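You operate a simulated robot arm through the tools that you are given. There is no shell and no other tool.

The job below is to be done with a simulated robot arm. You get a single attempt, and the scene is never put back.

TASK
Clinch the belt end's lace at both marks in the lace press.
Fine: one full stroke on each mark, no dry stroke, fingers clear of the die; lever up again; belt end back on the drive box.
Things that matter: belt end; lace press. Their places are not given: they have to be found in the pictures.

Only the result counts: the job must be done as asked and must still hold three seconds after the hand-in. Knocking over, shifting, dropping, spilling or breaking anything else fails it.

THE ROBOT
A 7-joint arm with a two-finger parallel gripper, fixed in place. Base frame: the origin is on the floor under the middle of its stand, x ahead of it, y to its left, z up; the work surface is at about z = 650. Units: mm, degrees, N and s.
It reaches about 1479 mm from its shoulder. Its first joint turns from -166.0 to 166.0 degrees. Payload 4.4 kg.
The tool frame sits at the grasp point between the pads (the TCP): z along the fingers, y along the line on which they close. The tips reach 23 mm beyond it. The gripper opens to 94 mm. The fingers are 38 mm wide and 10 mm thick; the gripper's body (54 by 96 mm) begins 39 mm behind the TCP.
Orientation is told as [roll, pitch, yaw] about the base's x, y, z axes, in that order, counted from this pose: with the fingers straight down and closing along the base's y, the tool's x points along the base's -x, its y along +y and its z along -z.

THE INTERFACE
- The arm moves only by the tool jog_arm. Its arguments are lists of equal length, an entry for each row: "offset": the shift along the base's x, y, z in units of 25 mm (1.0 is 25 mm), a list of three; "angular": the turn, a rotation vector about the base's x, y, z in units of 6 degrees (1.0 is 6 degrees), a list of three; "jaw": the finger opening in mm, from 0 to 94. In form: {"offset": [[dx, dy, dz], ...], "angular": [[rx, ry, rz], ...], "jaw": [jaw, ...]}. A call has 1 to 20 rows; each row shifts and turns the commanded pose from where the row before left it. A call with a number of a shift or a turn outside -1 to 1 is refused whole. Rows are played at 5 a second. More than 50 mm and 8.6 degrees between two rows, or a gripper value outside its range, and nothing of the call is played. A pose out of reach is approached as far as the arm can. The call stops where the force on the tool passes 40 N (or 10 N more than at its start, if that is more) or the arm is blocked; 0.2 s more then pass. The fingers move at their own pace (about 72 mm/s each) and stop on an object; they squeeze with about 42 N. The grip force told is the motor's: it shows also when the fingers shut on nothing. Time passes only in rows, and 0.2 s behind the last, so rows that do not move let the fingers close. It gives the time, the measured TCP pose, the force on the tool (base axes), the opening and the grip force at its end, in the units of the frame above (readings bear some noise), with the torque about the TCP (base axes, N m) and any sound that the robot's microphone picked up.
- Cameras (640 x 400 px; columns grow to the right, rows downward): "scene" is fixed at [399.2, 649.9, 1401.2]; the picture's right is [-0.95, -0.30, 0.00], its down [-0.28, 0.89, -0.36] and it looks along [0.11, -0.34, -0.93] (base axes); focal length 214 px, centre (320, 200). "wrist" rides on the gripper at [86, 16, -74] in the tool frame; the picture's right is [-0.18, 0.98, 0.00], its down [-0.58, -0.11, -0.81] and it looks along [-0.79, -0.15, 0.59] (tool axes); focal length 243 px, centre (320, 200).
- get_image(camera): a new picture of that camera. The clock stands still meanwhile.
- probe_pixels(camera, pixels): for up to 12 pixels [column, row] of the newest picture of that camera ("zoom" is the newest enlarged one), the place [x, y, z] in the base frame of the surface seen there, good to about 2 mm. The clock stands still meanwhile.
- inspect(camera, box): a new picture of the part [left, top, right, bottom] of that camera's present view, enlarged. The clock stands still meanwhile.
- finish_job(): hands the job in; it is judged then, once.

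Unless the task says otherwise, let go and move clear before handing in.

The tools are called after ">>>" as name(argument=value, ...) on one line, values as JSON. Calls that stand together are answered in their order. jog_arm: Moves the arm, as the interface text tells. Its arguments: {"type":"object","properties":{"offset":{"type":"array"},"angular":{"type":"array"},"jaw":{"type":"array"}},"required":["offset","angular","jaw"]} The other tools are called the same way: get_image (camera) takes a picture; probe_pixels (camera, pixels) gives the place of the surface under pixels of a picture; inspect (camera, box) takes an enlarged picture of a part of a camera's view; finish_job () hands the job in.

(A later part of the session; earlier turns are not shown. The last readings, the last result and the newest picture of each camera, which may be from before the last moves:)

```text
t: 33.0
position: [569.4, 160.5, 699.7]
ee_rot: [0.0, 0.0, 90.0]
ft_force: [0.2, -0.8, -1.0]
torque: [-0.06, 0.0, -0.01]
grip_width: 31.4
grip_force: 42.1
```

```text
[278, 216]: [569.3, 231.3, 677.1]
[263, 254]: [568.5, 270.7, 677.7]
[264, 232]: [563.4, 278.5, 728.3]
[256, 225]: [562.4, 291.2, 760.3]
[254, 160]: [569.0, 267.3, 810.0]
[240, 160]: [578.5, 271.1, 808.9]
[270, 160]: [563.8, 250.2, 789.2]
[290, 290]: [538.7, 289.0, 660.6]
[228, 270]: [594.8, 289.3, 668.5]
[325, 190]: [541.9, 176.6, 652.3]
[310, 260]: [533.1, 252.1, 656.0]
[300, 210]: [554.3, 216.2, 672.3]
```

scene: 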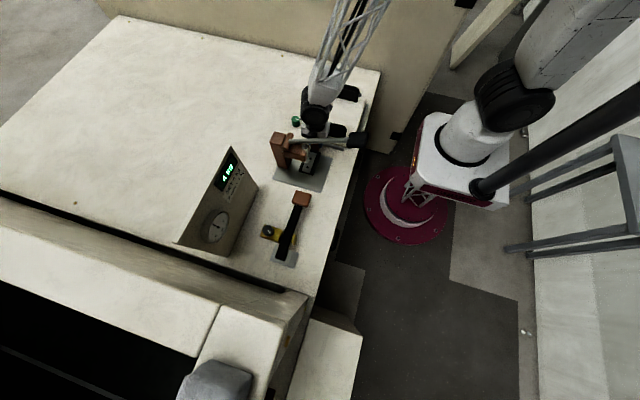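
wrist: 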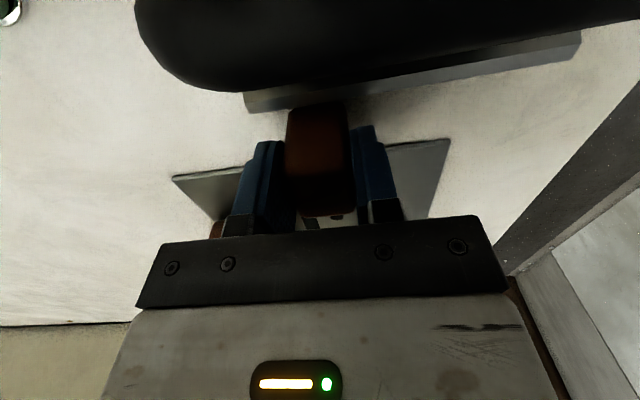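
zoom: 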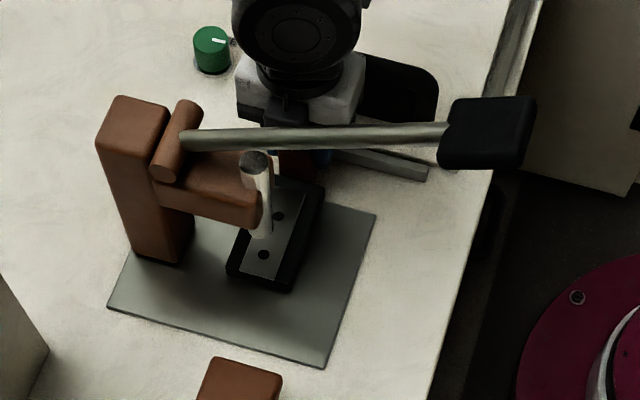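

Mark 2 reads (568.5, 270.7), within about 1 mm of the ram axis. I'll lower the last ~1.5 mm and open the jaws, then rise straight up.

>>> jog_arm(offset=[[0, 0, -0.04], [0, 0, -0.02], [0, 0, 0], [0, 0, 0], [0, 0, 0]], angular=[[0, 0, 0], [0, 0, 0], [0, 0, 0], [0, 0, 0], [0, 0, 0]], jaw=[20, 20, 20, 50, 50])

>>> inspect(camera="scene", box=[256, 110, 384, 200])

>>> get_image(camera="wrist")

```text
t: 34.2
position: [568.8, 161.9, 698.8]
ee_rot: [0.0, -0.1, 90.0]
ft_force: [0.7, -0.2, -0.2]
torque: [-0.01, -0.02, -0.02]
grip_width: 49.9
grip_force: 0.0
```

```text
4.44 times, centred on (320, 155) of scene
```

zoom: 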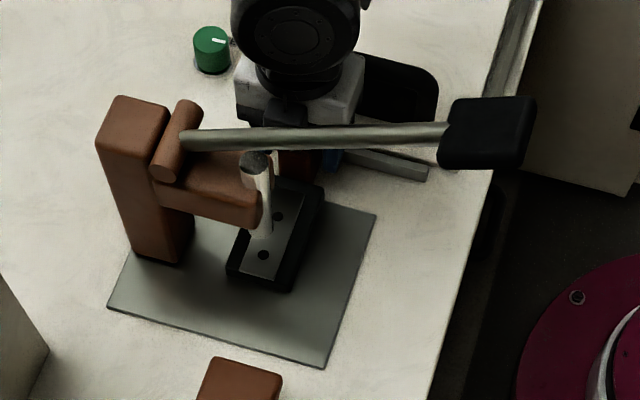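

```text
taken
```

wrist: 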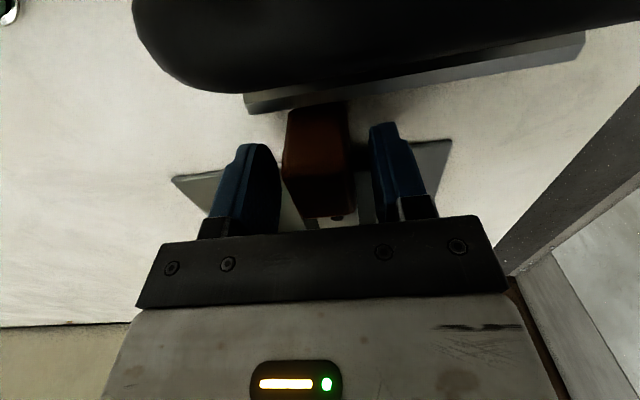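

The belt stayed in place when released. I'll rise straight up to z≈1050, then yaw back to 0 and go over the lever knob.

>>> jog_arm(offset=[[0, 0, 0.5], [0, 0, 1], [0, 0, 1], [0, 0, 1], [0, 0, 1], [0, 0, 1], [0, 0, 1], [0, 0, 1], [0, 0, 1], [0, 0, 1], [0, 0, 1], [0, 0, 1], [0, 0, 1], [0, 0, 1], [0, 0, 1]], angular=[[0, 0, 0], [0, 0, 0], [0, 0, 0], [0, 0, 0], [0, 0, 0], [0, 0, 0], [0, 0, 0], [0, 0, 0], [0, 0, 0], [0, 0, 0], [0, 0, 0], [0, 0, 0], [0, 0, 0], [0, 0, 0], [0, 0, 0]], jaw=[50, 50, 50, 50, 50, 50, 50, 50, 50, 50, 50, 50, 50, 50, 50])

>>> inspect(camera="scene", box=[256, 110, 384, 200])

>>> jog_arm(offset=[[-0.75, 0.1, 0], [-0.75, 0.1, 0], [-0.75, 0.1, 0], [-0.75, 0.1, 0], [-0.75, 0.1, 0], [-0.75, 0.1, 0], [-0.75, 0.1, 0], [-0.75, 0.1, 0], [-0.75, 0.1, 0], [-0.75, 0.1, 0], [0, 0.7, 0], [0, 0.7, 0], [0, 0.7, 0], [0, 0.7, 0], [0, 0.7, 0]], angular=[[0, 0, -1], [0, 0, -1], [0, 0, -1], [0, 0, -1], [0, 0, -1], [0, 0, -1], [0, 0, -1], [0, 0, -1], [0, 0, -1], [0, 0, -1], [0, 0, -1], [0, 0, -1], [0, 0, -1], [0, 0, -1], [0, 0, -1]], jaw=[60, 60, 60, 60, 60, 60, 60, 60, 60, 60, 60, 60, 60, 60, 60])

>>> get_image(camera="wrist")

>>> get_image(camera="scene")

```text
t: 37.4
position: [570.6, 161.2, 1060.8]
ee_rot: [0.0, 0.0, 89.9]
ft_force: [1.2, 0.5, 0.7]
torque: [-0.01, -0.01, -0.02]
grip_width: 49.9
grip_force: 0.0
```

```text
4.44 times, centred on (320, 155) of scene
```

zoom: 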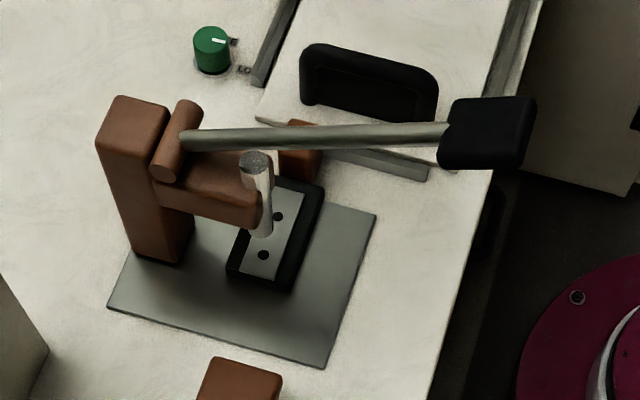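

```text
t: 40.6
position: [381.1, 274.2, 1061.0]
ee_rot: [0.0, 0.0, -0.1]
ft_force: [-0.3, 0.7, -0.5]
torque: [0.02, 0.02, -0.03]
grip_width: 59.8
grip_force: 0.0
```

```text
taken
```

wrist: 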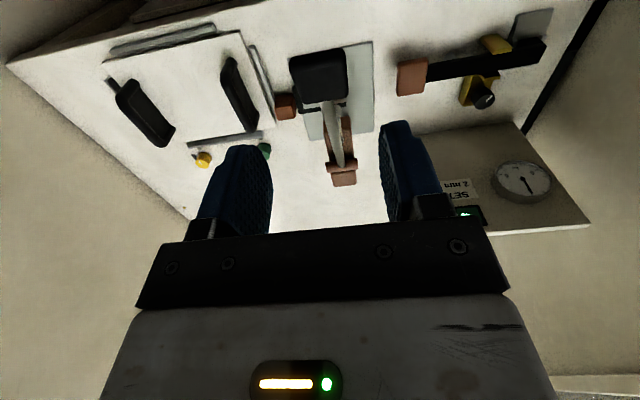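

```text
taken
```

scene: 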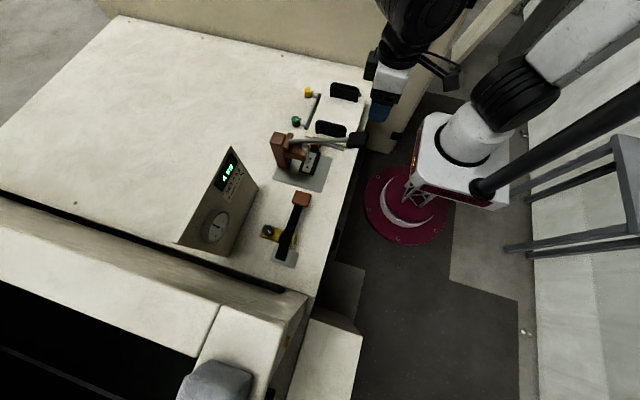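

The knob shows at (320,75) in the wrist picture. I'll zoom in and probe its size and place.

>>> inspect(camera="wrist", box=[250, 30, 410, 200])

>>> probe_pixels(camera="wrist", pixels=[[292, 62], [345, 55], [298, 98], [346, 96], [320, 60], [320, 75], [320, 95], [325, 102], [300, 90], [342, 80], [295, 75], [336, 125]])

```text
2.35 times, centred on (330, 115) of wrist
```

zoom: 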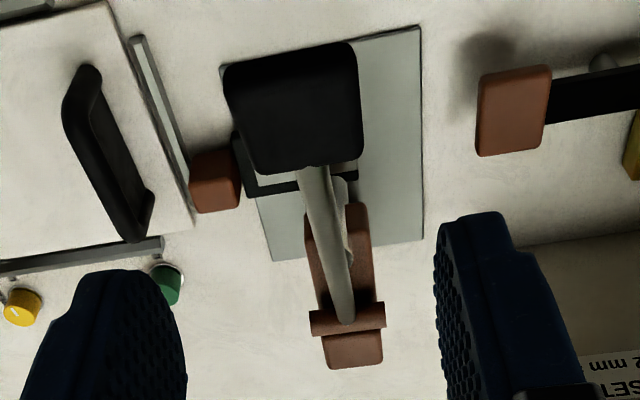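

```text
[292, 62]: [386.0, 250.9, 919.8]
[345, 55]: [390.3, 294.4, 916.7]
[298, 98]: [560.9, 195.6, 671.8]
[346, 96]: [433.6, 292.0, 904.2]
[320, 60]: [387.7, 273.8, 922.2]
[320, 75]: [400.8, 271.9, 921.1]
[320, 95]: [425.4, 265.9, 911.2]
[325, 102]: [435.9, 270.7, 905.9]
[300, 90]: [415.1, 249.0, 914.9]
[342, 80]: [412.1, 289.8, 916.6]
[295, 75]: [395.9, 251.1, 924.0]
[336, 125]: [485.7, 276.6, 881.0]
```

The knob's top spans x 386–436, y 249–295, z≈906–922. I'll close the fingers and come down to just above it (tips at z≈932) to press the lever from above.

>>> jog_arm(offset=[[0.6, -0.04, -1], [0.6, -0.04, -1], [0, 0, -1], [0, 0, -1], [0, 0, -0.24], [0, 0, 0]], angular=[[0, 0, 0], [0, 0, 0], [0, 0, 0], [0, 0, 0], [0, 0, 0], [0, 0, 0]], jaw=[30, 0, 0, 0, 0, 0])

>>> get_image(camera="wrist")

>>> inspect(camera="scene", box=[256, 90, 416, 200])

```text
t: 42.0
position: [411.0, 271.8, 955.1]
ee_rot: [0.0, 0.0, 0.0]
ft_force: [-0.4, -0.6, -1.2]
torque: [0.0, -0.02, -0.02]
grip_width: 0.0
grip_force: 41.9
```

```text
taken
```

wrist: 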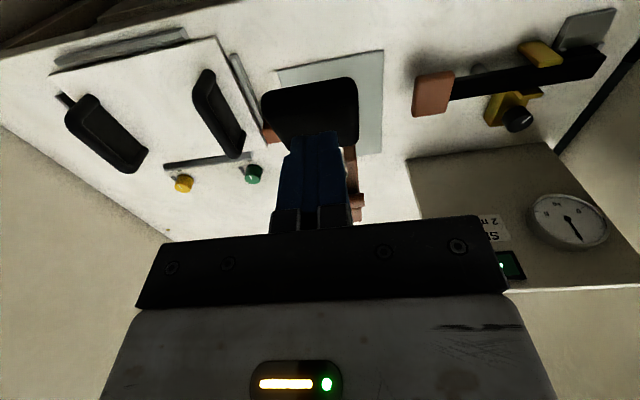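

```text
3.64 times, centred on (336, 145) of scene
```

zoom: 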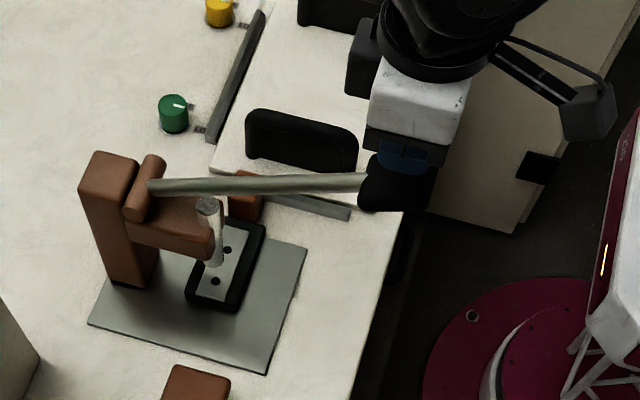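

The fingers are closed just above the knob. Before pressing, I'll confirm once more that mark 2 is still on the ram axis.

>>> probe_pixels(camera="zoom", pixels=[[227, 250], [215, 281], [214, 240], [215, 262], [206, 204], [195, 204]])

>>> inspect(camera="scene", box=[296, 140, 328, 170])

```text
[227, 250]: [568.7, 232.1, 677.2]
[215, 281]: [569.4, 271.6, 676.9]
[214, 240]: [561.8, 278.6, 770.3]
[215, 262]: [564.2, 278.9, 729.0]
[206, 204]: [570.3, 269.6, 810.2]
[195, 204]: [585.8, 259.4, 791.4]
```

```text
13.33 times, centred on (312, 155) of scene
```

zoom: 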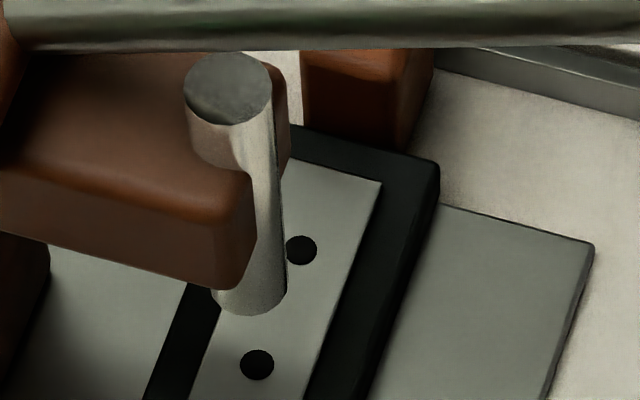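

This sharp zoom shows the ram top ellipse centred near (228,88) and its foot near (252,300). I'll probe these for the best ram axis estimate.

>>> probe_pixels(camera="zoom", pixels=[[228, 88], [188, 88], [268, 88], [228, 58], [228, 118], [252, 295], [225, 295], [280, 280], [301, 250], [257, 365], [255, 260], [200, 70]])

```text
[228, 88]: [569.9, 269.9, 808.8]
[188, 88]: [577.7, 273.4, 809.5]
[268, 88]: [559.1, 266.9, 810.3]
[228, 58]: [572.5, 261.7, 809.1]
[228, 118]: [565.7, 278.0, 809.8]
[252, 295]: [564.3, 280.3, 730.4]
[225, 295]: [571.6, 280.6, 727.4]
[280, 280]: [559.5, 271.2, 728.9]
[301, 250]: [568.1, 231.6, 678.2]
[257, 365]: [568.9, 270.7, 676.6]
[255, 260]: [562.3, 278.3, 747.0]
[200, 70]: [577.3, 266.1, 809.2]
```

The ram axis is (569.0, 270.2) and mark 2 is at (568.9, 270.9), so it's well centred. I'll begin the stroke, pressing the knob down along its arc.

>>> jog_arm(offset=[[0, 0, -0.48], [-0.168, 0, -0.48], [-0.168, 0, -0.48], [-0.144, 0, -0.48], [-0.12, 0, -0.48], [-0.092, 0, -0.48], [-0.068, 0, -0.48], [-0.04, 0, -0.48], [-0.02, 0, -0.48]], angular=[[0, 0, 0], [0, 0, 0], [0, 0, 0], [0, 0, 0], [0, 0, 0], [0, 0, 0], [0, 0, 0], [0, 0, 0], [0, 0, 0]], jaw=[0, 0, 0, 0, 0, 0, 0, 0, 0])

>>> inspect(camera="scene", box=[256, 90, 416, 200])

>>> get_image(camera="wrist")

```text
t: 44.0
position: [391.6, 273.2, 847.0]
ee_rot: [0.0, 0.0, 0.0]
ft_force: [-1.9, -0.9, 2.8]
torque: [-0.02, 0.03, 0.05]
grip_width: 0.2
grip_force: 42.0
```

```text
3.64 times, centred on (336, 145) of scene
```

zoom: 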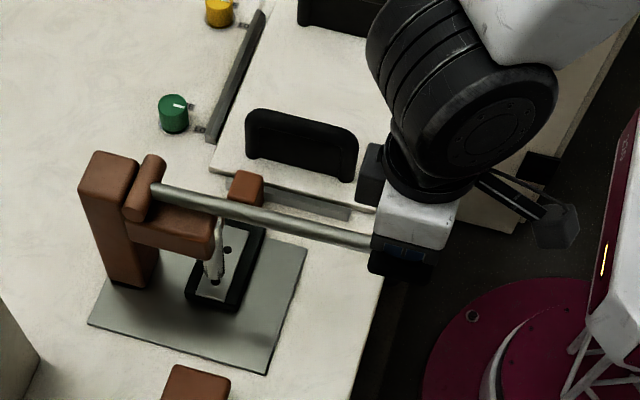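

```text
taken
```

wrist: 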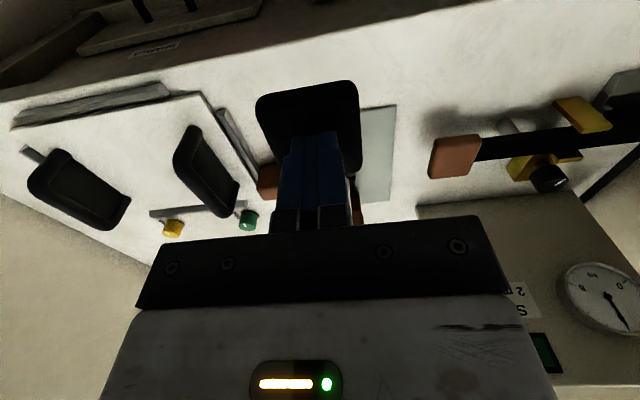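

The lever goes down with only about 3 N and the ram is now near the lace. I continue the stroke in small steps, watching the force.

>>> jog_arm(offset=[[0, 0, -0.32], [0, 0, -0.32], [0.02, 0, -0.32], [0.03, 0, -0.32]], angular=[[0, 0, 0], [0, 0, 0], [0, 0, 0], [0, 0, 0]], jaw=[0, 0, 0, 0])

>>> inspect(camera="scene", box=[256, 110, 384, 200])

```text
t: 45.0
position: [392.9, 272.4, 814.0]
ee_rot: [0.0, 0.0, 0.1]
ft_force: [1.2, -1.8, 5.5]
torque: [-0.06, -0.18, -0.01]
grip_width: 0.1
grip_force: 41.9
```

```text
4.44 times, centred on (320, 155) of scene
```

zoom: 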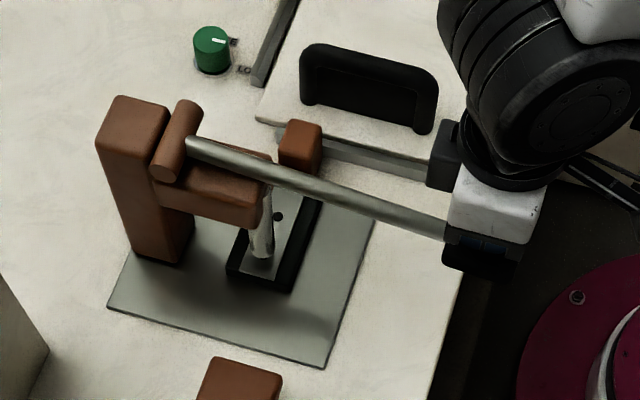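

The ram foot now covers mark 2 at zoom (262,255) and the force is 5.5 N. I continue pressing down.

>>> jog_arm(offset=[[0.04, 0, -0.32], [0.05, 0, -0.32], [0.06, 0, -0.32]], angular=[[0, 0, 0], [0, 0, 0], [0, 0, 0]], jaw=[0, 0, 0])

>>> inspect(camera="scene", box=[256, 110, 384, 200])

```text
t: 45.8
position: [396.1, 273.9, 791.0]
ee_rot: [0.0, 0.0, 0.0]
ft_force: [2.4, 1.8, 8.4]
torque: [0.02, -0.2, 0.06]
grip_width: 0.0
grip_force: 41.9
```

```text
4.44 times, centred on (320, 155) of scene
```

zoom: 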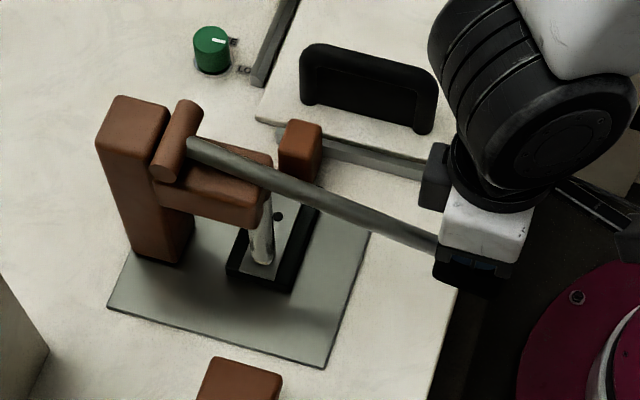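

The force grows slowly (8.4 N), like a return spring, and the ram is still moving. I continue.

>>> jog_arm(offset=[[0.07, 0, -0.32], [0.08, 0, -0.32], [0.09, 0, -0.32]], angular=[[0, 0, 0], [0, 0, 0], [0, 0, 0]], jaw=[0, 0, 0])

>>> inspect(camera="scene", box=[256, 110, 384, 200])

```text
t: 46.4
position: [398.0, 272.3, 779.5]
ee_rot: [0.1, -0.1, 0.0]
ft_force: [-19.1, 0.7, 24.6]
torque: [-0.03, -0.03, 0.06]
grip_width: 0.0
grip_force: 42.7
stopped in row 2: the force on the tool passed its limit at 65 N (the readings are from after the stop); the commanded pose is now the measured one
```

```text
4.44 times, centred on (320, 155) of scene
```

zoom: 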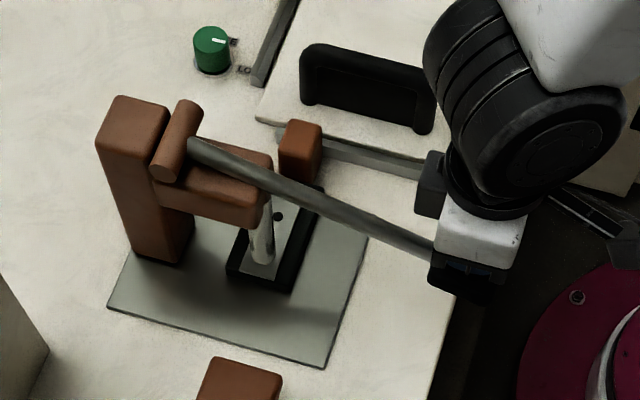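

The press force rose sharply to 65 N at tip z≈756, so the lever seems to be at its end. I'll check the ram foot against the lace and the lever angle.

>>> probe_pixels(camera="zoom", pixels=[[262, 255], [263, 262], [268, 262], [255, 262], [262, 240], [255, 190], [300, 190], [350, 212], [400, 236], [220, 152], [277, 216], [262, 272]])

>>> inspect(camera="scene", box=[296, 140, 328, 170])

>>> get_image(camera="wrist")

```text
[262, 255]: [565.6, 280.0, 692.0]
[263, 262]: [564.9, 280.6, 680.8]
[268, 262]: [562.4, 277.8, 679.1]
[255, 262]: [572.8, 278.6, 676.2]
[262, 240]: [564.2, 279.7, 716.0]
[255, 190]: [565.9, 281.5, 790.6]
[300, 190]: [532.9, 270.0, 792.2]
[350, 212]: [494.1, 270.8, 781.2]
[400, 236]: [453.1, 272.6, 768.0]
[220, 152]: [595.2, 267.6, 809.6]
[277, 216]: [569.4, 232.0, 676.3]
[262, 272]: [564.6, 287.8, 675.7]
```

```text
13.33 times, centred on (312, 155) of scene
```

zoom: 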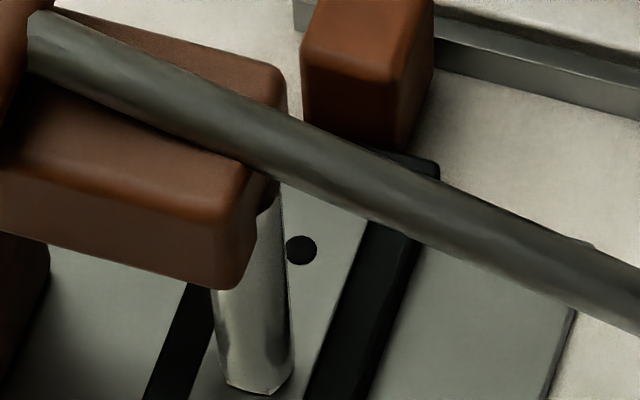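

```text
taken
```

wrist: 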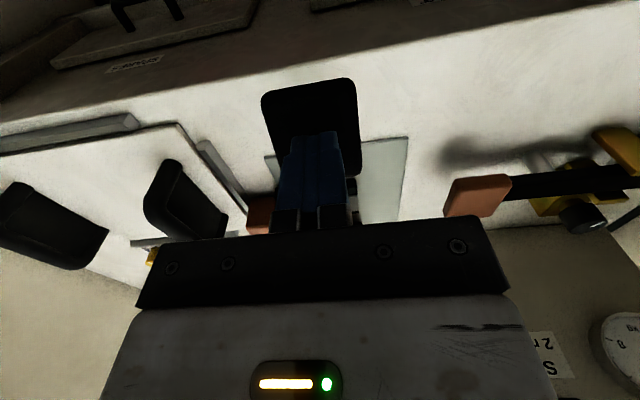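

The ram foot is at z≈677, right on the lace, and the lever is at about −16°. I'll press a couple of millimetres more to make sure the stroke is fully home.

>>> jog_arm(offset=[[0.02, 0, -0.08], [0, 0, -0.04], [0, 0, 0]], angular=[[0, 0, 0], [0, 0, 0], [0, 0, 0]], jaw=[0, 0, 0])

>>> inspect(camera="scene", box=[256, 110, 384, 200])

```text
t: 46.6
position: [398.8, 272.3, 780.7]
ee_rot: [0.0, 0.0, 0.0]
ft_force: [-15.8, 1.2, 18.6]
torque: [0.03, 0.02, 0.12]
grip_width: 0.0
grip_force: 42.4
stopped in row 1: the force on the tool passed its limit at 51 N (the readings are from after the stop); the commanded pose is now the measured one
```

```text
4.44 times, centred on (320, 155) of scene
```

zoom: 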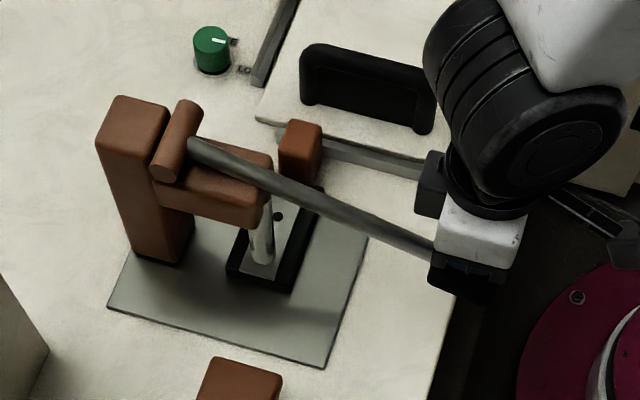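

It's at a hard stop, so the stroke on mark 2 is complete. I'll raise the fingers slowly along the arc and see whether the lever follows by itself.

>>> jog_arm(offset=[[-0.08, 0, 0.4], [-0.08, 0, 0.44], [-0.06, 0, 0.44], [-0.04, 0, 0.44], [-0.03, 0, 0.44], [-0.01, 0, 0.44]], angular=[[0, 0, 0], [0, 0, 0], [0, 0, 0], [0, 0, 0], [0, 0, 0], [0, 0, 0]], jaw=[0, 0, 0, 0, 0, 0])

>>> inspect(camera="scene", box=[256, 110, 384, 200])

>>> get_image(camera="wrist")

```text
t: 48.0
position: [392.2, 274.1, 844.3]
ee_rot: [0.0, 0.1, 0.1]
ft_force: [-0.6, 1.8, 1.7]
torque: [0.05, 0.08, -0.02]
grip_width: 0.0
grip_force: 42.1
```

```text
4.44 times, centred on (320, 155) of scene
```

zoom: 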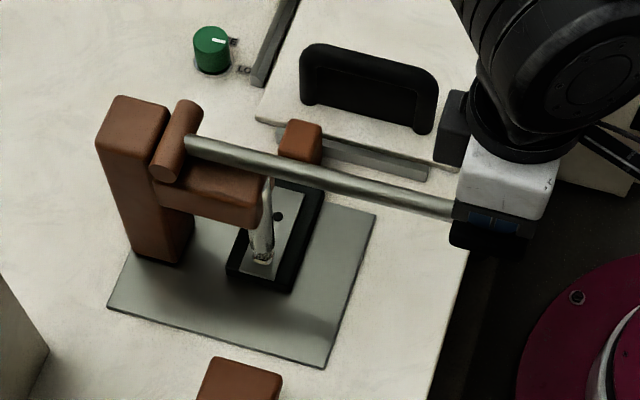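

```text
taken
```

wrist: 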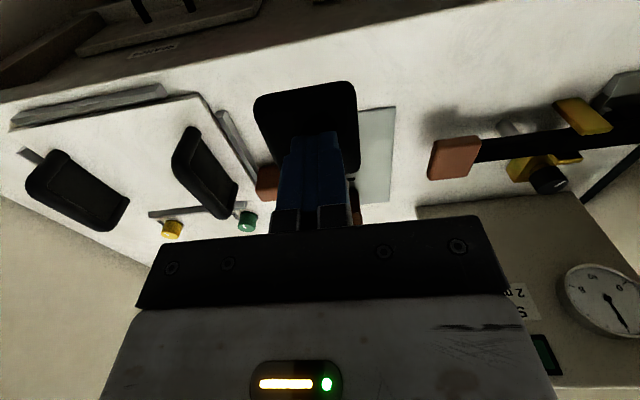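

The lever follows upward, and a clinch shows at mark 2 (zoom (262,257)). I'll keep raising until the fingers are clear of the knob.

>>> jog_arm(offset=[[0.02, 0, 0.48], [0.04, 0, 0.48], [0.068, 0, 0.48], [0.092, 0, 0.48], [0.12, 0, 0.48], [0.144, 0, 0.48], [0.168, 0, 0.48], [0.1, 0, 0.48], [0, 0, 0.6], [0, 0, 1], [0, 0, 1]], angular=[[0, 0, 0], [0, 0, 0], [0, 0, 0], [0, 0, 0], [0, 0, 0], [0, 0, 0], [0, 0, 0], [0, 0, 0], [0, 0, 0], [0, 0, 0], [0, 0, 0]], jaw=[0, 0, 0, 0, 0, 0, 0, 0, 0, 0, 0])

>>> inspect(camera="scene", box=[256, 110, 384, 200])

>>> inspect(camera="scene", box=[296, 140, 328, 170])

```text
t: 50.4
position: [410.2, 273.6, 1004.1]
ee_rot: [0.0, 0.0, 0.0]
ft_force: [-0.6, -0.2, -0.3]
torque: [0.0, 0.04, -0.06]
grip_width: 0.1
grip_force: 41.6
```

```text
4.44 times, centred on (320, 155) of scene
```

zoom: 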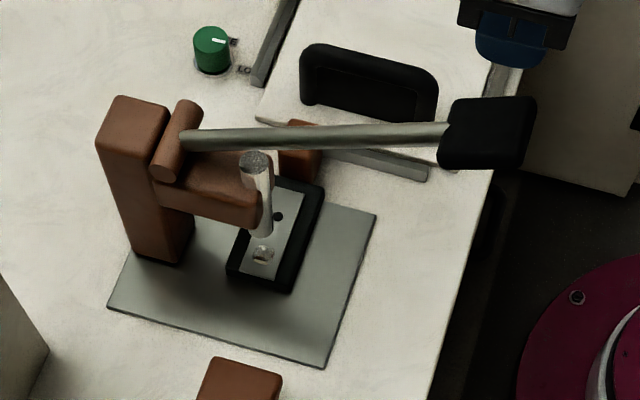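

```text
13.33 times, centred on (312, 155) of scene
```

zoom: 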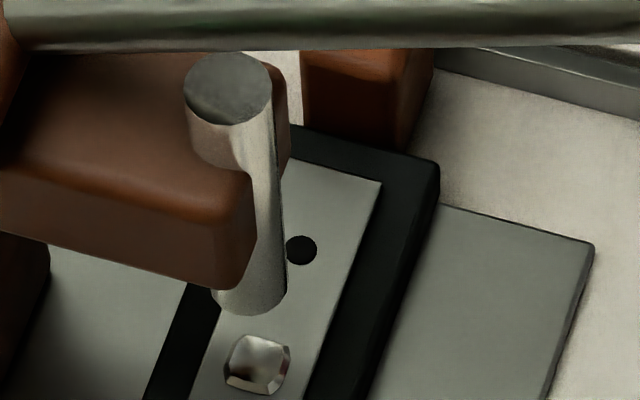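

Mark 2 is now a shiny clinch and the lever is fully up again. I'll go back over the grip with yaw 90 to move the belt to mark 1.

>>> jog_arm(offset=[[0, -0.75, 0.5], [0, -0.75, 0.5], [0, -0.75, 0], [0, -0.75, 0], [0, -0.75, 0], [0, -0.73, 0], [0.706, 0, 0], [0.706, 0, 0], [0.706, 0, 0], [0.706, 0, 0], [0.706, 0, 0], [0.706, 0, 0], [0.706, 0, 0], [0.706, 0, 0], [0.706, 0, 0], [0, 0, 0]], angular=[[0, 0, 1], [0, 0, 1], [0, 0, 1], [0, 0, 1], [0, 0, 1], [0, 0, 1], [0, 0, 1], [0, 0, 1], [0, 0, 1], [0, 0, 1], [0, 0, 1], [0, 0, 1], [0, 0, 1], [0, 0, 1], [0, 0, 1], [0, 0, 0]], jaw=[0, 0, 0, 0, 0, 20, 30, 40, 50, 50, 50, 50, 50, 50, 50, 50])

>>> get_image(camera="wrist")

>>> get_image(camera="scene")

```text
t: 53.8
position: [570.1, 159.8, 1028.7]
ee_rot: [0.0, 0.0, 90.2]
ft_force: [-0.8, -0.8, 0.0]
torque: [-0.02, -0.03, -0.03]
grip_width: 50.0
grip_force: 0.0
```

```text
taken
```

wrist: 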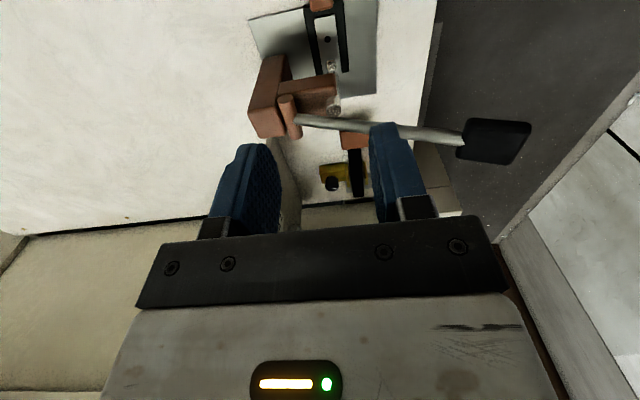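

```text
taken
```

scene: 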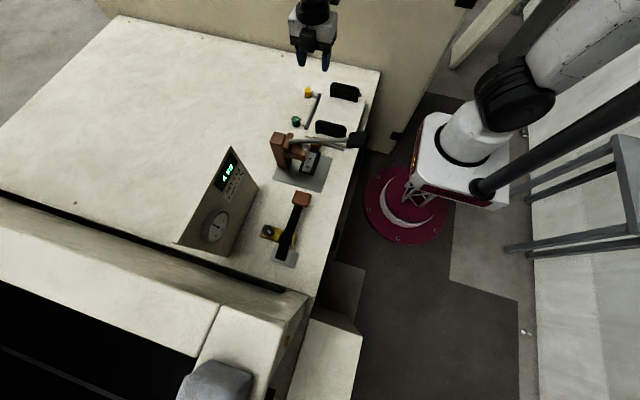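

The tool is over the grip at (570,160). I'll go straight down to z≈699 with the jaws at 50 mm.

>>> jog_arm(offset=[[-0.03, 0.03, -1], [0, 0, -1], [0, 0, -1], [0, 0, -1], [0, 0, -1], [0, 0, -1], [0, 0, -1], [0, 0, -1], [0, 0, -1], [0, 0, -1], [0, 0, -1], [0, 0, -1], [0, 0, -0.8], [0, 0, -0.4], [0, 0, 0]], angular=[[0, 0, 0], [0, 0, 0], [0, 0, 0], [0, 0, 0], [0, 0, 0], [0, 0, 0], [0, 0, 0], [0, 0, 0], [0, 0, 0], [0, 0, 0], [0, 0, 0], [0, 0, 0], [0, 0, 0], [0, 0, 0], [0, 0, 0]], jaw=[50, 50, 50, 50, 50, 50, 50, 50, 50, 50, 50, 50, 50, 50, 50])

>>> get_image(camera="wrist")

>>> inspect(camera="scene", box=[256, 110, 384, 200])

```text
t: 57.0
position: [568.6, 160.8, 700.1]
ee_rot: [0.0, 0.0, 90.1]
ft_force: [0.3, 1.2, 0.3]
torque: [0.02, 0.01, 0.0]
grip_width: 50.1
grip_force: 0.0
```

```text
taken
```

wrist: 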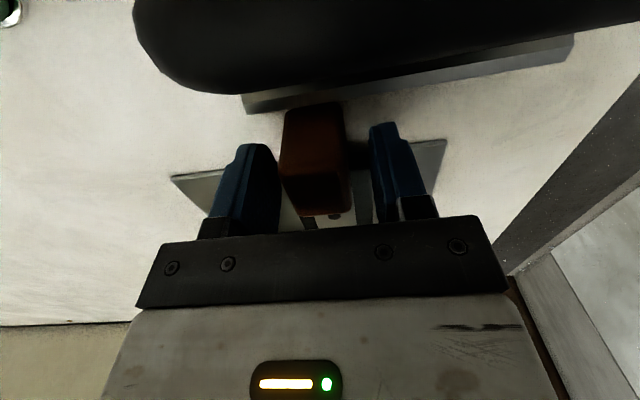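

```text
4.44 times, centred on (320, 155) of scene
```

zoom: 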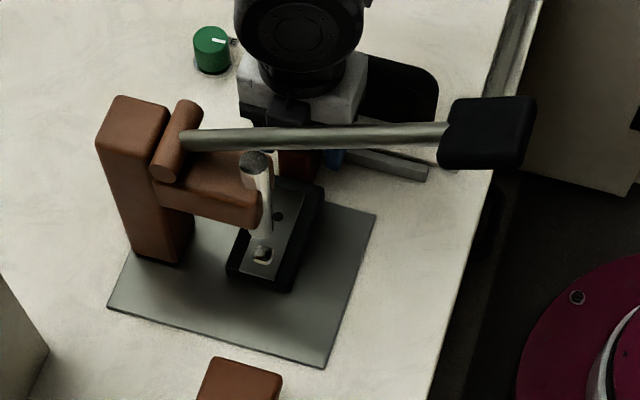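

The grip is between the fingers. I'll close on it, lift 8 mm, and move +38.6 mm in y to bring mark 1 under the ram.

>>> jog_arm(offset=[[0.03, 0, 0], [0, 0, 0], [0, 0, 0], [0, 0, 0], [0, 0, 0.32], [0, 0, 0]], angular=[[0, 0, 0], [0, 0, 0], [0, 0, 0], [0, 0, 0], [0, 0, 0], [0, 0, 0]], jaw=[50, 20, 20, 20, 20, 20])

>>> inspect(camera="scene", box=[296, 140, 328, 170])

```text
t: 58.4
position: [567.9, 161.2, 708.6]
ee_rot: [0.0, 0.0, 90.0]
ft_force: [1.0, 0.7, -1.0]
torque: [-0.07, -0.01, -0.01]
grip_width: 31.8
grip_force: 41.4
```

```text
13.33 times, centred on (312, 155) of scene
```

zoom: 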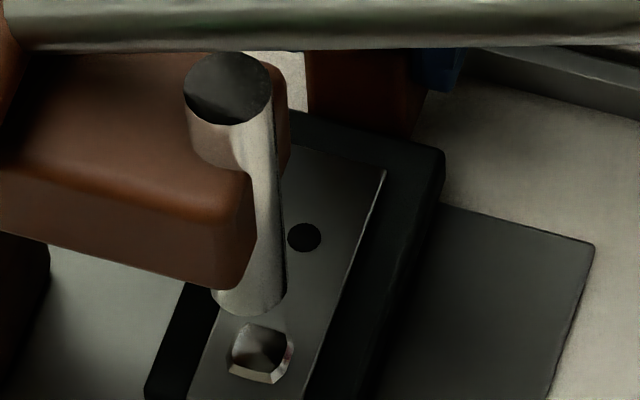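

>>> probe_pixels(camera="zoom", pixels=[[304, 238], [300, 238], [308, 238], [304, 233], [304, 243], [261, 350], [340, 250]])

```text
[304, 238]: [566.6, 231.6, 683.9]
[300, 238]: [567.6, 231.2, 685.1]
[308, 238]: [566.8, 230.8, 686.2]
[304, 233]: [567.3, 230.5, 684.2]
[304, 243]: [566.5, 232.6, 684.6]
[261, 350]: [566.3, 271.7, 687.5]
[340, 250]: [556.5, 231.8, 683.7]
```

Mark 1 is at (567.0, 231.3), so I need +2.0 mm in x and +38.9 mm in y to reach the ram axis.

>>> jog_arm(offset=[[0.04, 0.52, 0], [0.04, 0.52, 0], [0, 0.516, 0], [0, 0, 0]], angular=[[0, 0, 0], [0, 0, 0], [0, 0, 0], [0, 0, 0]], jaw=[20, 20, 20, 20])

>>> inspect(camera="scene", box=[296, 140, 328, 170])

>>> get_image(camera="scene")

```text
t: 59.3
position: [569.2, 197.2, 708.4]
ee_rot: [0.0, 0.0, 89.9]
ft_force: [3.2, -11.7, 0.9]
torque: [1.04, 0.26, -0.04]
grip_width: 31.8
grip_force: 42.3
stopped in row 4: the force on the tool passed its limit at 56 N (the readings are from after the stop); the commanded pose is now the measured one
```

```text
13.33 times, centred on (312, 155) of scene
```

zoom: 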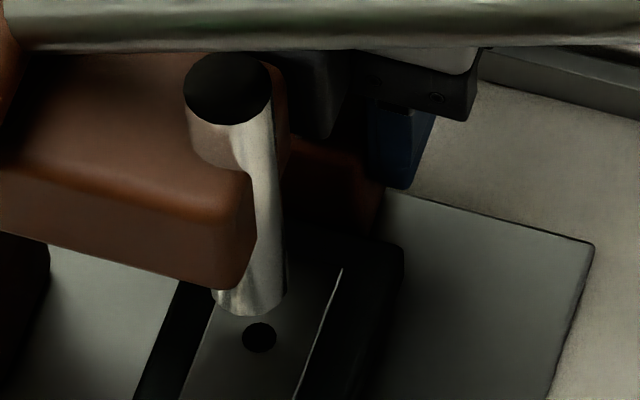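

```text
taken
```

scene: 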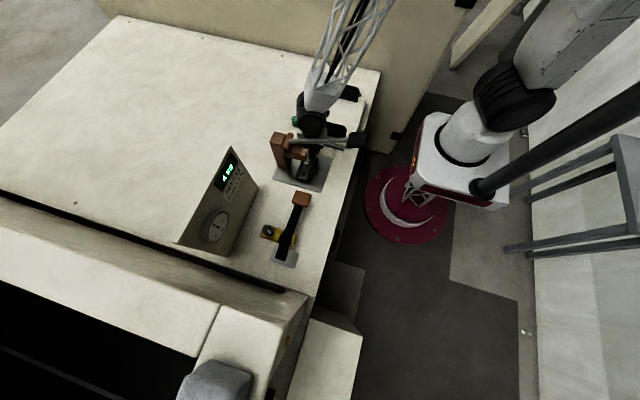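

Something on the gripper at about z≈797 touched the press head (the press itself looks unmoved: ram top still at zoom (228,88)). I'll back off 3 mm first and then measure mark 1.

>>> jog_arm(offset=[[0, -0.12, 0], [0, 0, 0]], angular=[[0, 0, 0], [0, 0, 0]], jaw=[20, 20])

>>> inspect(camera="scene", box=[296, 140, 328, 170])

>>> get_image(camera="wrist")

```text
t: 59.9
position: [570.0, 194.7, 708.5]
ee_rot: [0.0, -0.1, 89.9]
ft_force: [-0.1, -0.1, -1.6]
torque: [-0.07, -0.04, -0.01]
grip_width: 31.9
grip_force: 42.3
```

```text
13.33 times, centred on (312, 155) of scene
```

zoom: 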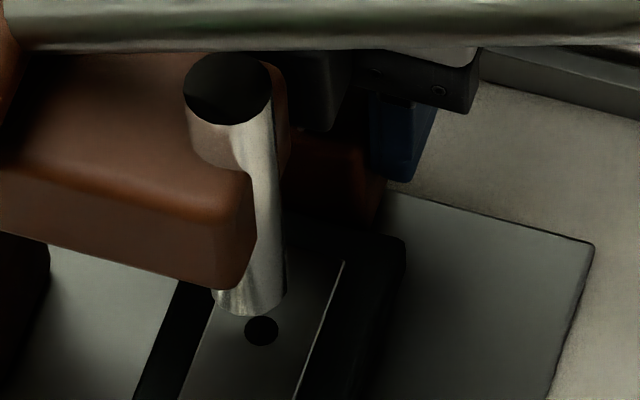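

```text
taken
```

wrist: 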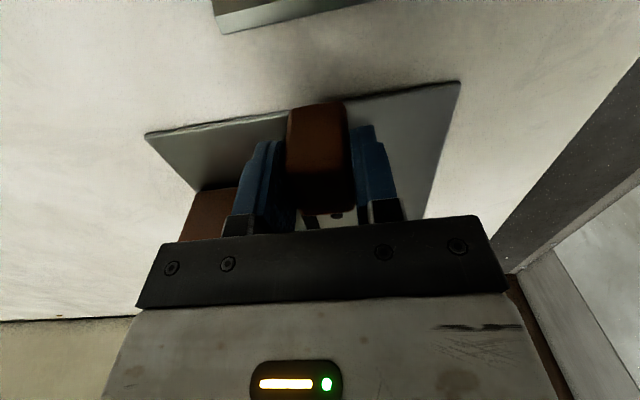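

>>> probe_pixels(camera="zoom", pixels=[[261, 331], [257, 331], [265, 331], [261, 336], [228, 88], [188, 88], [268, 88], [228, 118], [252, 295], [320, 90], [330, 120], [310, 70]])

```text
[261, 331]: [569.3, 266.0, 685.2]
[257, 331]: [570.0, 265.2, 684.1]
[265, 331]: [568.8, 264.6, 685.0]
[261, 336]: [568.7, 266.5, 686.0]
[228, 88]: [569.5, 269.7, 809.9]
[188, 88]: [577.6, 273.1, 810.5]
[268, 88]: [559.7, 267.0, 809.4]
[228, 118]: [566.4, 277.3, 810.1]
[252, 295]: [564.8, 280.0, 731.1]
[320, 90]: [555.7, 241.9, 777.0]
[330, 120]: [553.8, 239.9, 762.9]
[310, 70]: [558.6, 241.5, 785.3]
```

Mark 1 is at (569.2, 265.4), 4.8 mm short, because a box on the gripper (zoom (320,90), y≈242) meets the head. I'll set the belt down, regrip 10 mm further back on the grip, and then shift the rest.

>>> jog_arm(offset=[[0, 0, -0.2], [0, 0, -0.14], [0, 0, 0], [0, 0, 0], [0, 0, 0], [0, -0.4, 0], [0, 0, 0], [0, 0, 0], [0, 0, 0], [0, 0, 0]], angular=[[0, 0, 0], [0, 0, 0], [0, 0, 0], [0, 0, 0], [0, 0, 0], [0, 0, 0], [0, 0, 0], [0, 0, 0], [0, 0, 0], [0, 0, 0]], jaw=[20, 20, 20, 50, 50, 50, 50, 20, 20, 20])

>>> get_image(camera="wrist")

>>> inspect(camera="scene", box=[296, 140, 328, 170])

```text
t: 62.1
position: [569.2, 184.1, 700.9]
ee_rot: [0.0, 0.0, 89.9]
ft_force: [-1.0, 0.1, 0.6]
torque: [0.11, -0.01, 0.17]
grip_width: 31.6
grip_force: 42.2
```

```text
taken
```

wrist: 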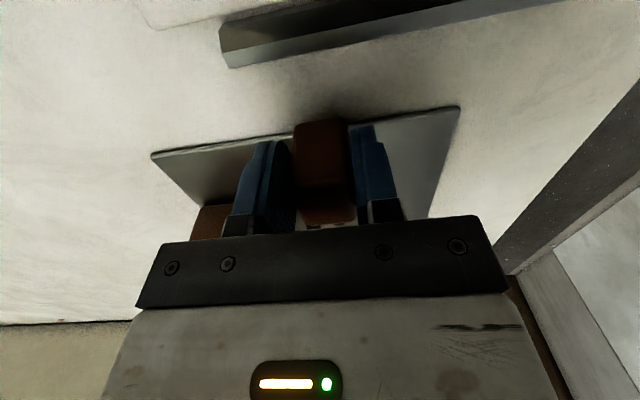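

```text
13.33 times, centred on (312, 155) of scene
```

zoom: 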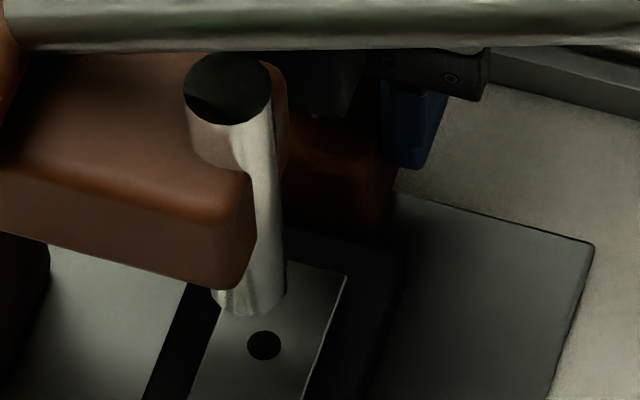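

Regripped at 31.6 mm. I'll probe mark 1 (zoom (264,346)) to get the remaining shift.

>>> probe_pixels(camera="zoom", pixels=[[264, 346], [260, 346], [268, 346], [264, 341], [264, 351], [220, 330], [330, 340]])

>>> inspect(camera="scene", box=[256, 110, 384, 200])

```text
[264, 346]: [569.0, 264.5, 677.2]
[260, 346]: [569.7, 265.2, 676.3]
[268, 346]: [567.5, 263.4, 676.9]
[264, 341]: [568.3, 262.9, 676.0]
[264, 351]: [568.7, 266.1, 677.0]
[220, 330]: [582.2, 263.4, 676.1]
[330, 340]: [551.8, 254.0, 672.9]
```

```text
4.44 times, centred on (320, 155) of scene
```

zoom: 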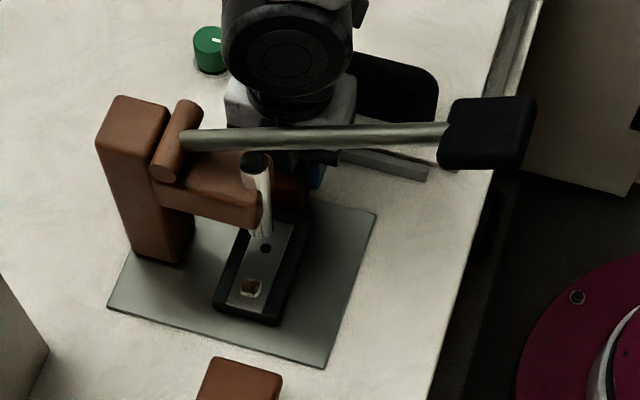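

Mark 1 is at (568.7, 264.5), so it needs +5.8 mm in y. I'll lift 3 mm, shift, and set down.

>>> jog_arm(offset=[[0, 0, 0.12], [0.01, 0.232, 0], [0, 0, 0], [0, 0, -0.12], [0, 0, 0]], angular=[[0, 0, 0], [0, 0, 0], [0, 0, 0], [0, 0, 0], [0, 0, 0]], jaw=[20, 20, 20, 20, 20])

>>> inspect(camera="scene", box=[296, 140, 328, 170])

```text
t: 63.3
position: [569.6, 190.0, 700.0]
ee_rot: [0.0, 0.0, 89.9]
ft_force: [-3.7, -2.4, 6.5]
torque: [0.18, 0.04, 0.15]
grip_width: 31.1
grip_force: 42.3
```

```text
13.33 times, centred on (312, 155) of scene
```

zoom: 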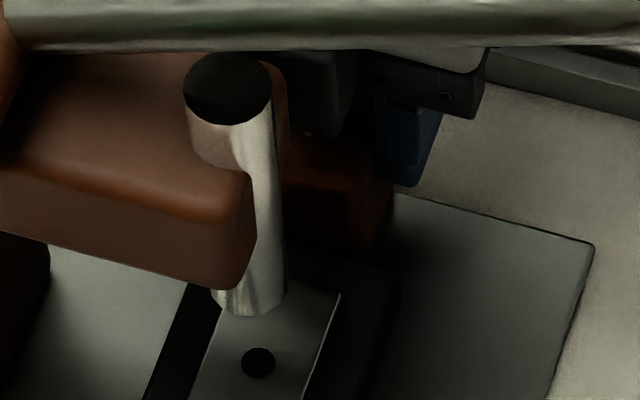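

Mark 1 now sits at zoom (258,363), where mark 2 was for its stroke. I'll open the jaws, then verify before backing off.

>>> jog_arm(offset=[[0, 0, 0], [0, 0, 0], [0, 0, 0]], angular=[[0, 0, 0], [0, 0, 0], [0, 0, 0]], jaw=[50, 50, 50])

>>> jog_arm(offset=[[0, -0.4, 0], [0, -0.7, 0.1], [0, 0, 0.5], [0, 0, 1], [0, 0, 1], [0, 0, 1], [0, 0, 1], [0, 0, 1], [0, 0, 1], [0, 0, 1], [0, 0, 1], [0, 0, 1], [0, 0, 1], [0, 0, 1], [0, 0, 1], [0, 0, 1]], angular=[[0, 0, 0], [0, 0, 0], [0, 0, 0], [0, 0, 0], [0, 0, 0], [0, 0, 0], [0, 0, 0], [0, 0, 0], [0, 0, 0], [0, 0, 0], [0, 0, 0], [0, 0, 0], [0, 0, 0], [0, 0, 0], [0, 0, 0], [0, 0, 0]], jaw=[50, 50, 50, 50, 50, 50, 50, 50, 50, 50, 50, 50, 50, 50, 50, 50])

>>> inspect(camera="scene", box=[296, 140, 328, 170])

```text
t: 64.1
position: [568.9, 190.3, 700.2]
ee_rot: [0.0, 0.1, 89.9]
ft_force: [-0.2, 0.2, -0.5]
torque: [-0.02, 0.0, -0.01]
grip_width: 50.1
grip_force: 0.1
```

```text
t: 67.5
position: [570.0, 162.4, 1041.8]
ee_rot: [0.1, 0.0, 89.9]
ft_force: [0.1, -0.1, 0.8]
torque: [0.01, 0.01, 0.02]
grip_width: 49.9
grip_force: 0.1
```

```text
13.33 times, centred on (312, 155) of scene
```

zoom: 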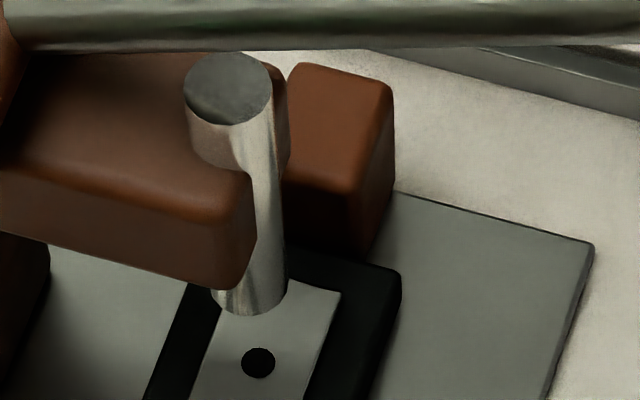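

>>> probe_pixels(camera="zoom", pixels=[[258, 363], [254, 363], [262, 363], [258, 358], [258, 368], [228, 88]])

>>> inspect(camera="scene", box=[256, 110, 384, 200])

```text
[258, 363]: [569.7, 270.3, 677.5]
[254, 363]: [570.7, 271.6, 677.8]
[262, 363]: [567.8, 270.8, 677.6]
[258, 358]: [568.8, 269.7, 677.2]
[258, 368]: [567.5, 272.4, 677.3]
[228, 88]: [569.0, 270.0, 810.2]
```

```text
4.44 times, centred on (320, 155) of scene
```

zoom: 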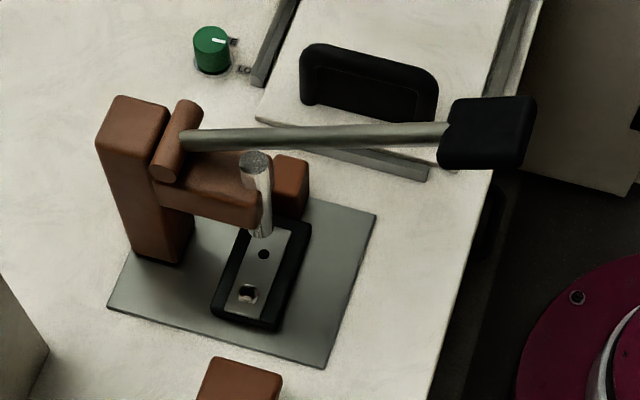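

Mark 1 reads (569.0, 270.9), on the ram axis, and the belt lies flat. I'll go to the knob again with closed fingers.

>>> jog_arm(offset=[[-0.636, 0.1, 0], [-0.636, 0.1, 0], [-0.636, 0.1, 0], [-0.636, 0.1, 0], [-0.636, 0.1, 0], [-0.636, 0.1, 0], [-0.636, 0.1, 0], [-0.636, 0.1, 0], [-0.636, 0.1, 0], [-0.636, 0.1, 0], [0, 0.68, 0], [0, 0.68, 0], [0, 0.68, 0], [0, 0.68, 0], [0, 0.66, 0], [0, 0, -1], [0, 0, -1], [0, 0, -1], [0, 0, -0.44], [0, 0, 0]], angular=[[0, 0, -1], [0, 0, -1], [0, 0, -1], [0, 0, -1], [0, 0, -1], [0, 0, -1], [0, 0, -1], [0, 0, -1], [0, 0, -1], [0, 0, -1], [0, 0, -1], [0, 0, -1], [0, 0, -1], [0, 0, -1], [0, 0, -1], [0, 0, 0], [0, 0, 0], [0, 0, 0], [0, 0, 0], [0, 0, 0]], jaw=[50, 40, 30, 20, 10, 0, 0, 0, 0, 0, 0, 0, 0, 0, 0, 0, 0, 0, 0, 0])

>>> inspect(camera="scene", box=[256, 90, 416, 200])

>>> get_image(camera="wrist")

```text
t: 71.7
position: [409.5, 271.6, 954.8]
ee_rot: [0.0, 0.0, -0.1]
ft_force: [0.5, 0.2, -0.2]
torque: [0.03, 0.03, 0.02]
grip_width: 0.1
grip_force: 42.1
```

```text
3.64 times, centred on (336, 145) of scene
```

zoom: 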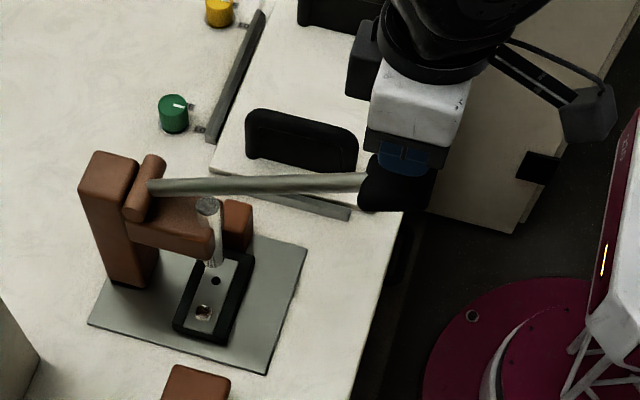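

```text
taken
```

wrist: 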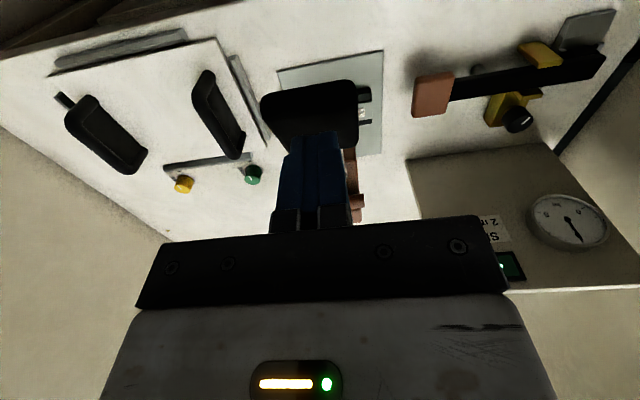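

The fingers are above the knob as before and mark 1 shows at zoom (215,282) under the ram. I'll make the second stroke in one smooth press until the end stop.

>>> jog_arm(offset=[[0, 0, -0.48], [-0.15, 0, -0.48], [-0.15, 0, -0.48], [-0.13, 0, -0.48], [-0.11, 0, -0.48], [-0.09, 0, -0.48], [-0.065, 0, -0.48], [-0.04, 0, -0.48], [-0.02, 0, -0.48], [0, 0, -0.36], [0, 0, -0.36], [0.02, 0, -0.36], [0.03, 0, -0.36], [0.04, 0, -0.36], [0.06, 0, -0.36], [0.06, 0, -0.24], [0.06, 0, -0.2], [0.05, 0, -0.16], [0.05, 0, -0.16], [0.02, 0, -0.12]], angular=[[0, 0, 0], [0, 0, 0], [0, 0, 0], [0, 0, 0], [0, 0, 0], [0, 0, 0], [0, 0, 0], [0, 0, 0], [0, 0, 0], [0, 0, 0], [0, 0, 0], [0, 0, 0], [0, 0, 0], [0, 0, 0], [0, 0, 0], [0, 0, 0], [0, 0, 0], [0, 0, 0], [0, 0, 0], [0, 0, 0]], jaw=[0, 0, 0, 0, 0, 0, 0, 0, 0, 0, 0, 0, 0, 0, 0, 0, 0, 0, 0, 0])

>>> inspect(camera="scene", box=[256, 110, 384, 200])

```text
t: 75.4
position: [397.5, 272.2, 779.0]
ee_rot: [0.1, 0.1, 0.0]
ft_force: [-18.4, -2.5, 27.2]
torque: [-0.14, -0.1, 0.1]
grip_width: 0.2
grip_force: 42.0
stopped in row 18: the force on the tool passed its limit at 67 N (the readings are from after the stop); the commanded pose is now the measured one
```

```text
4.44 times, centred on (320, 155) of scene
```

zoom: 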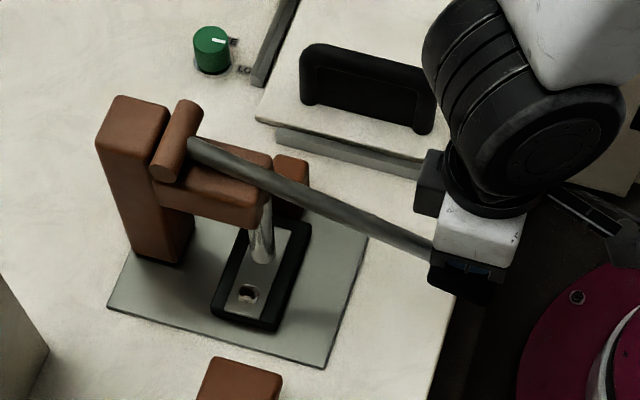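

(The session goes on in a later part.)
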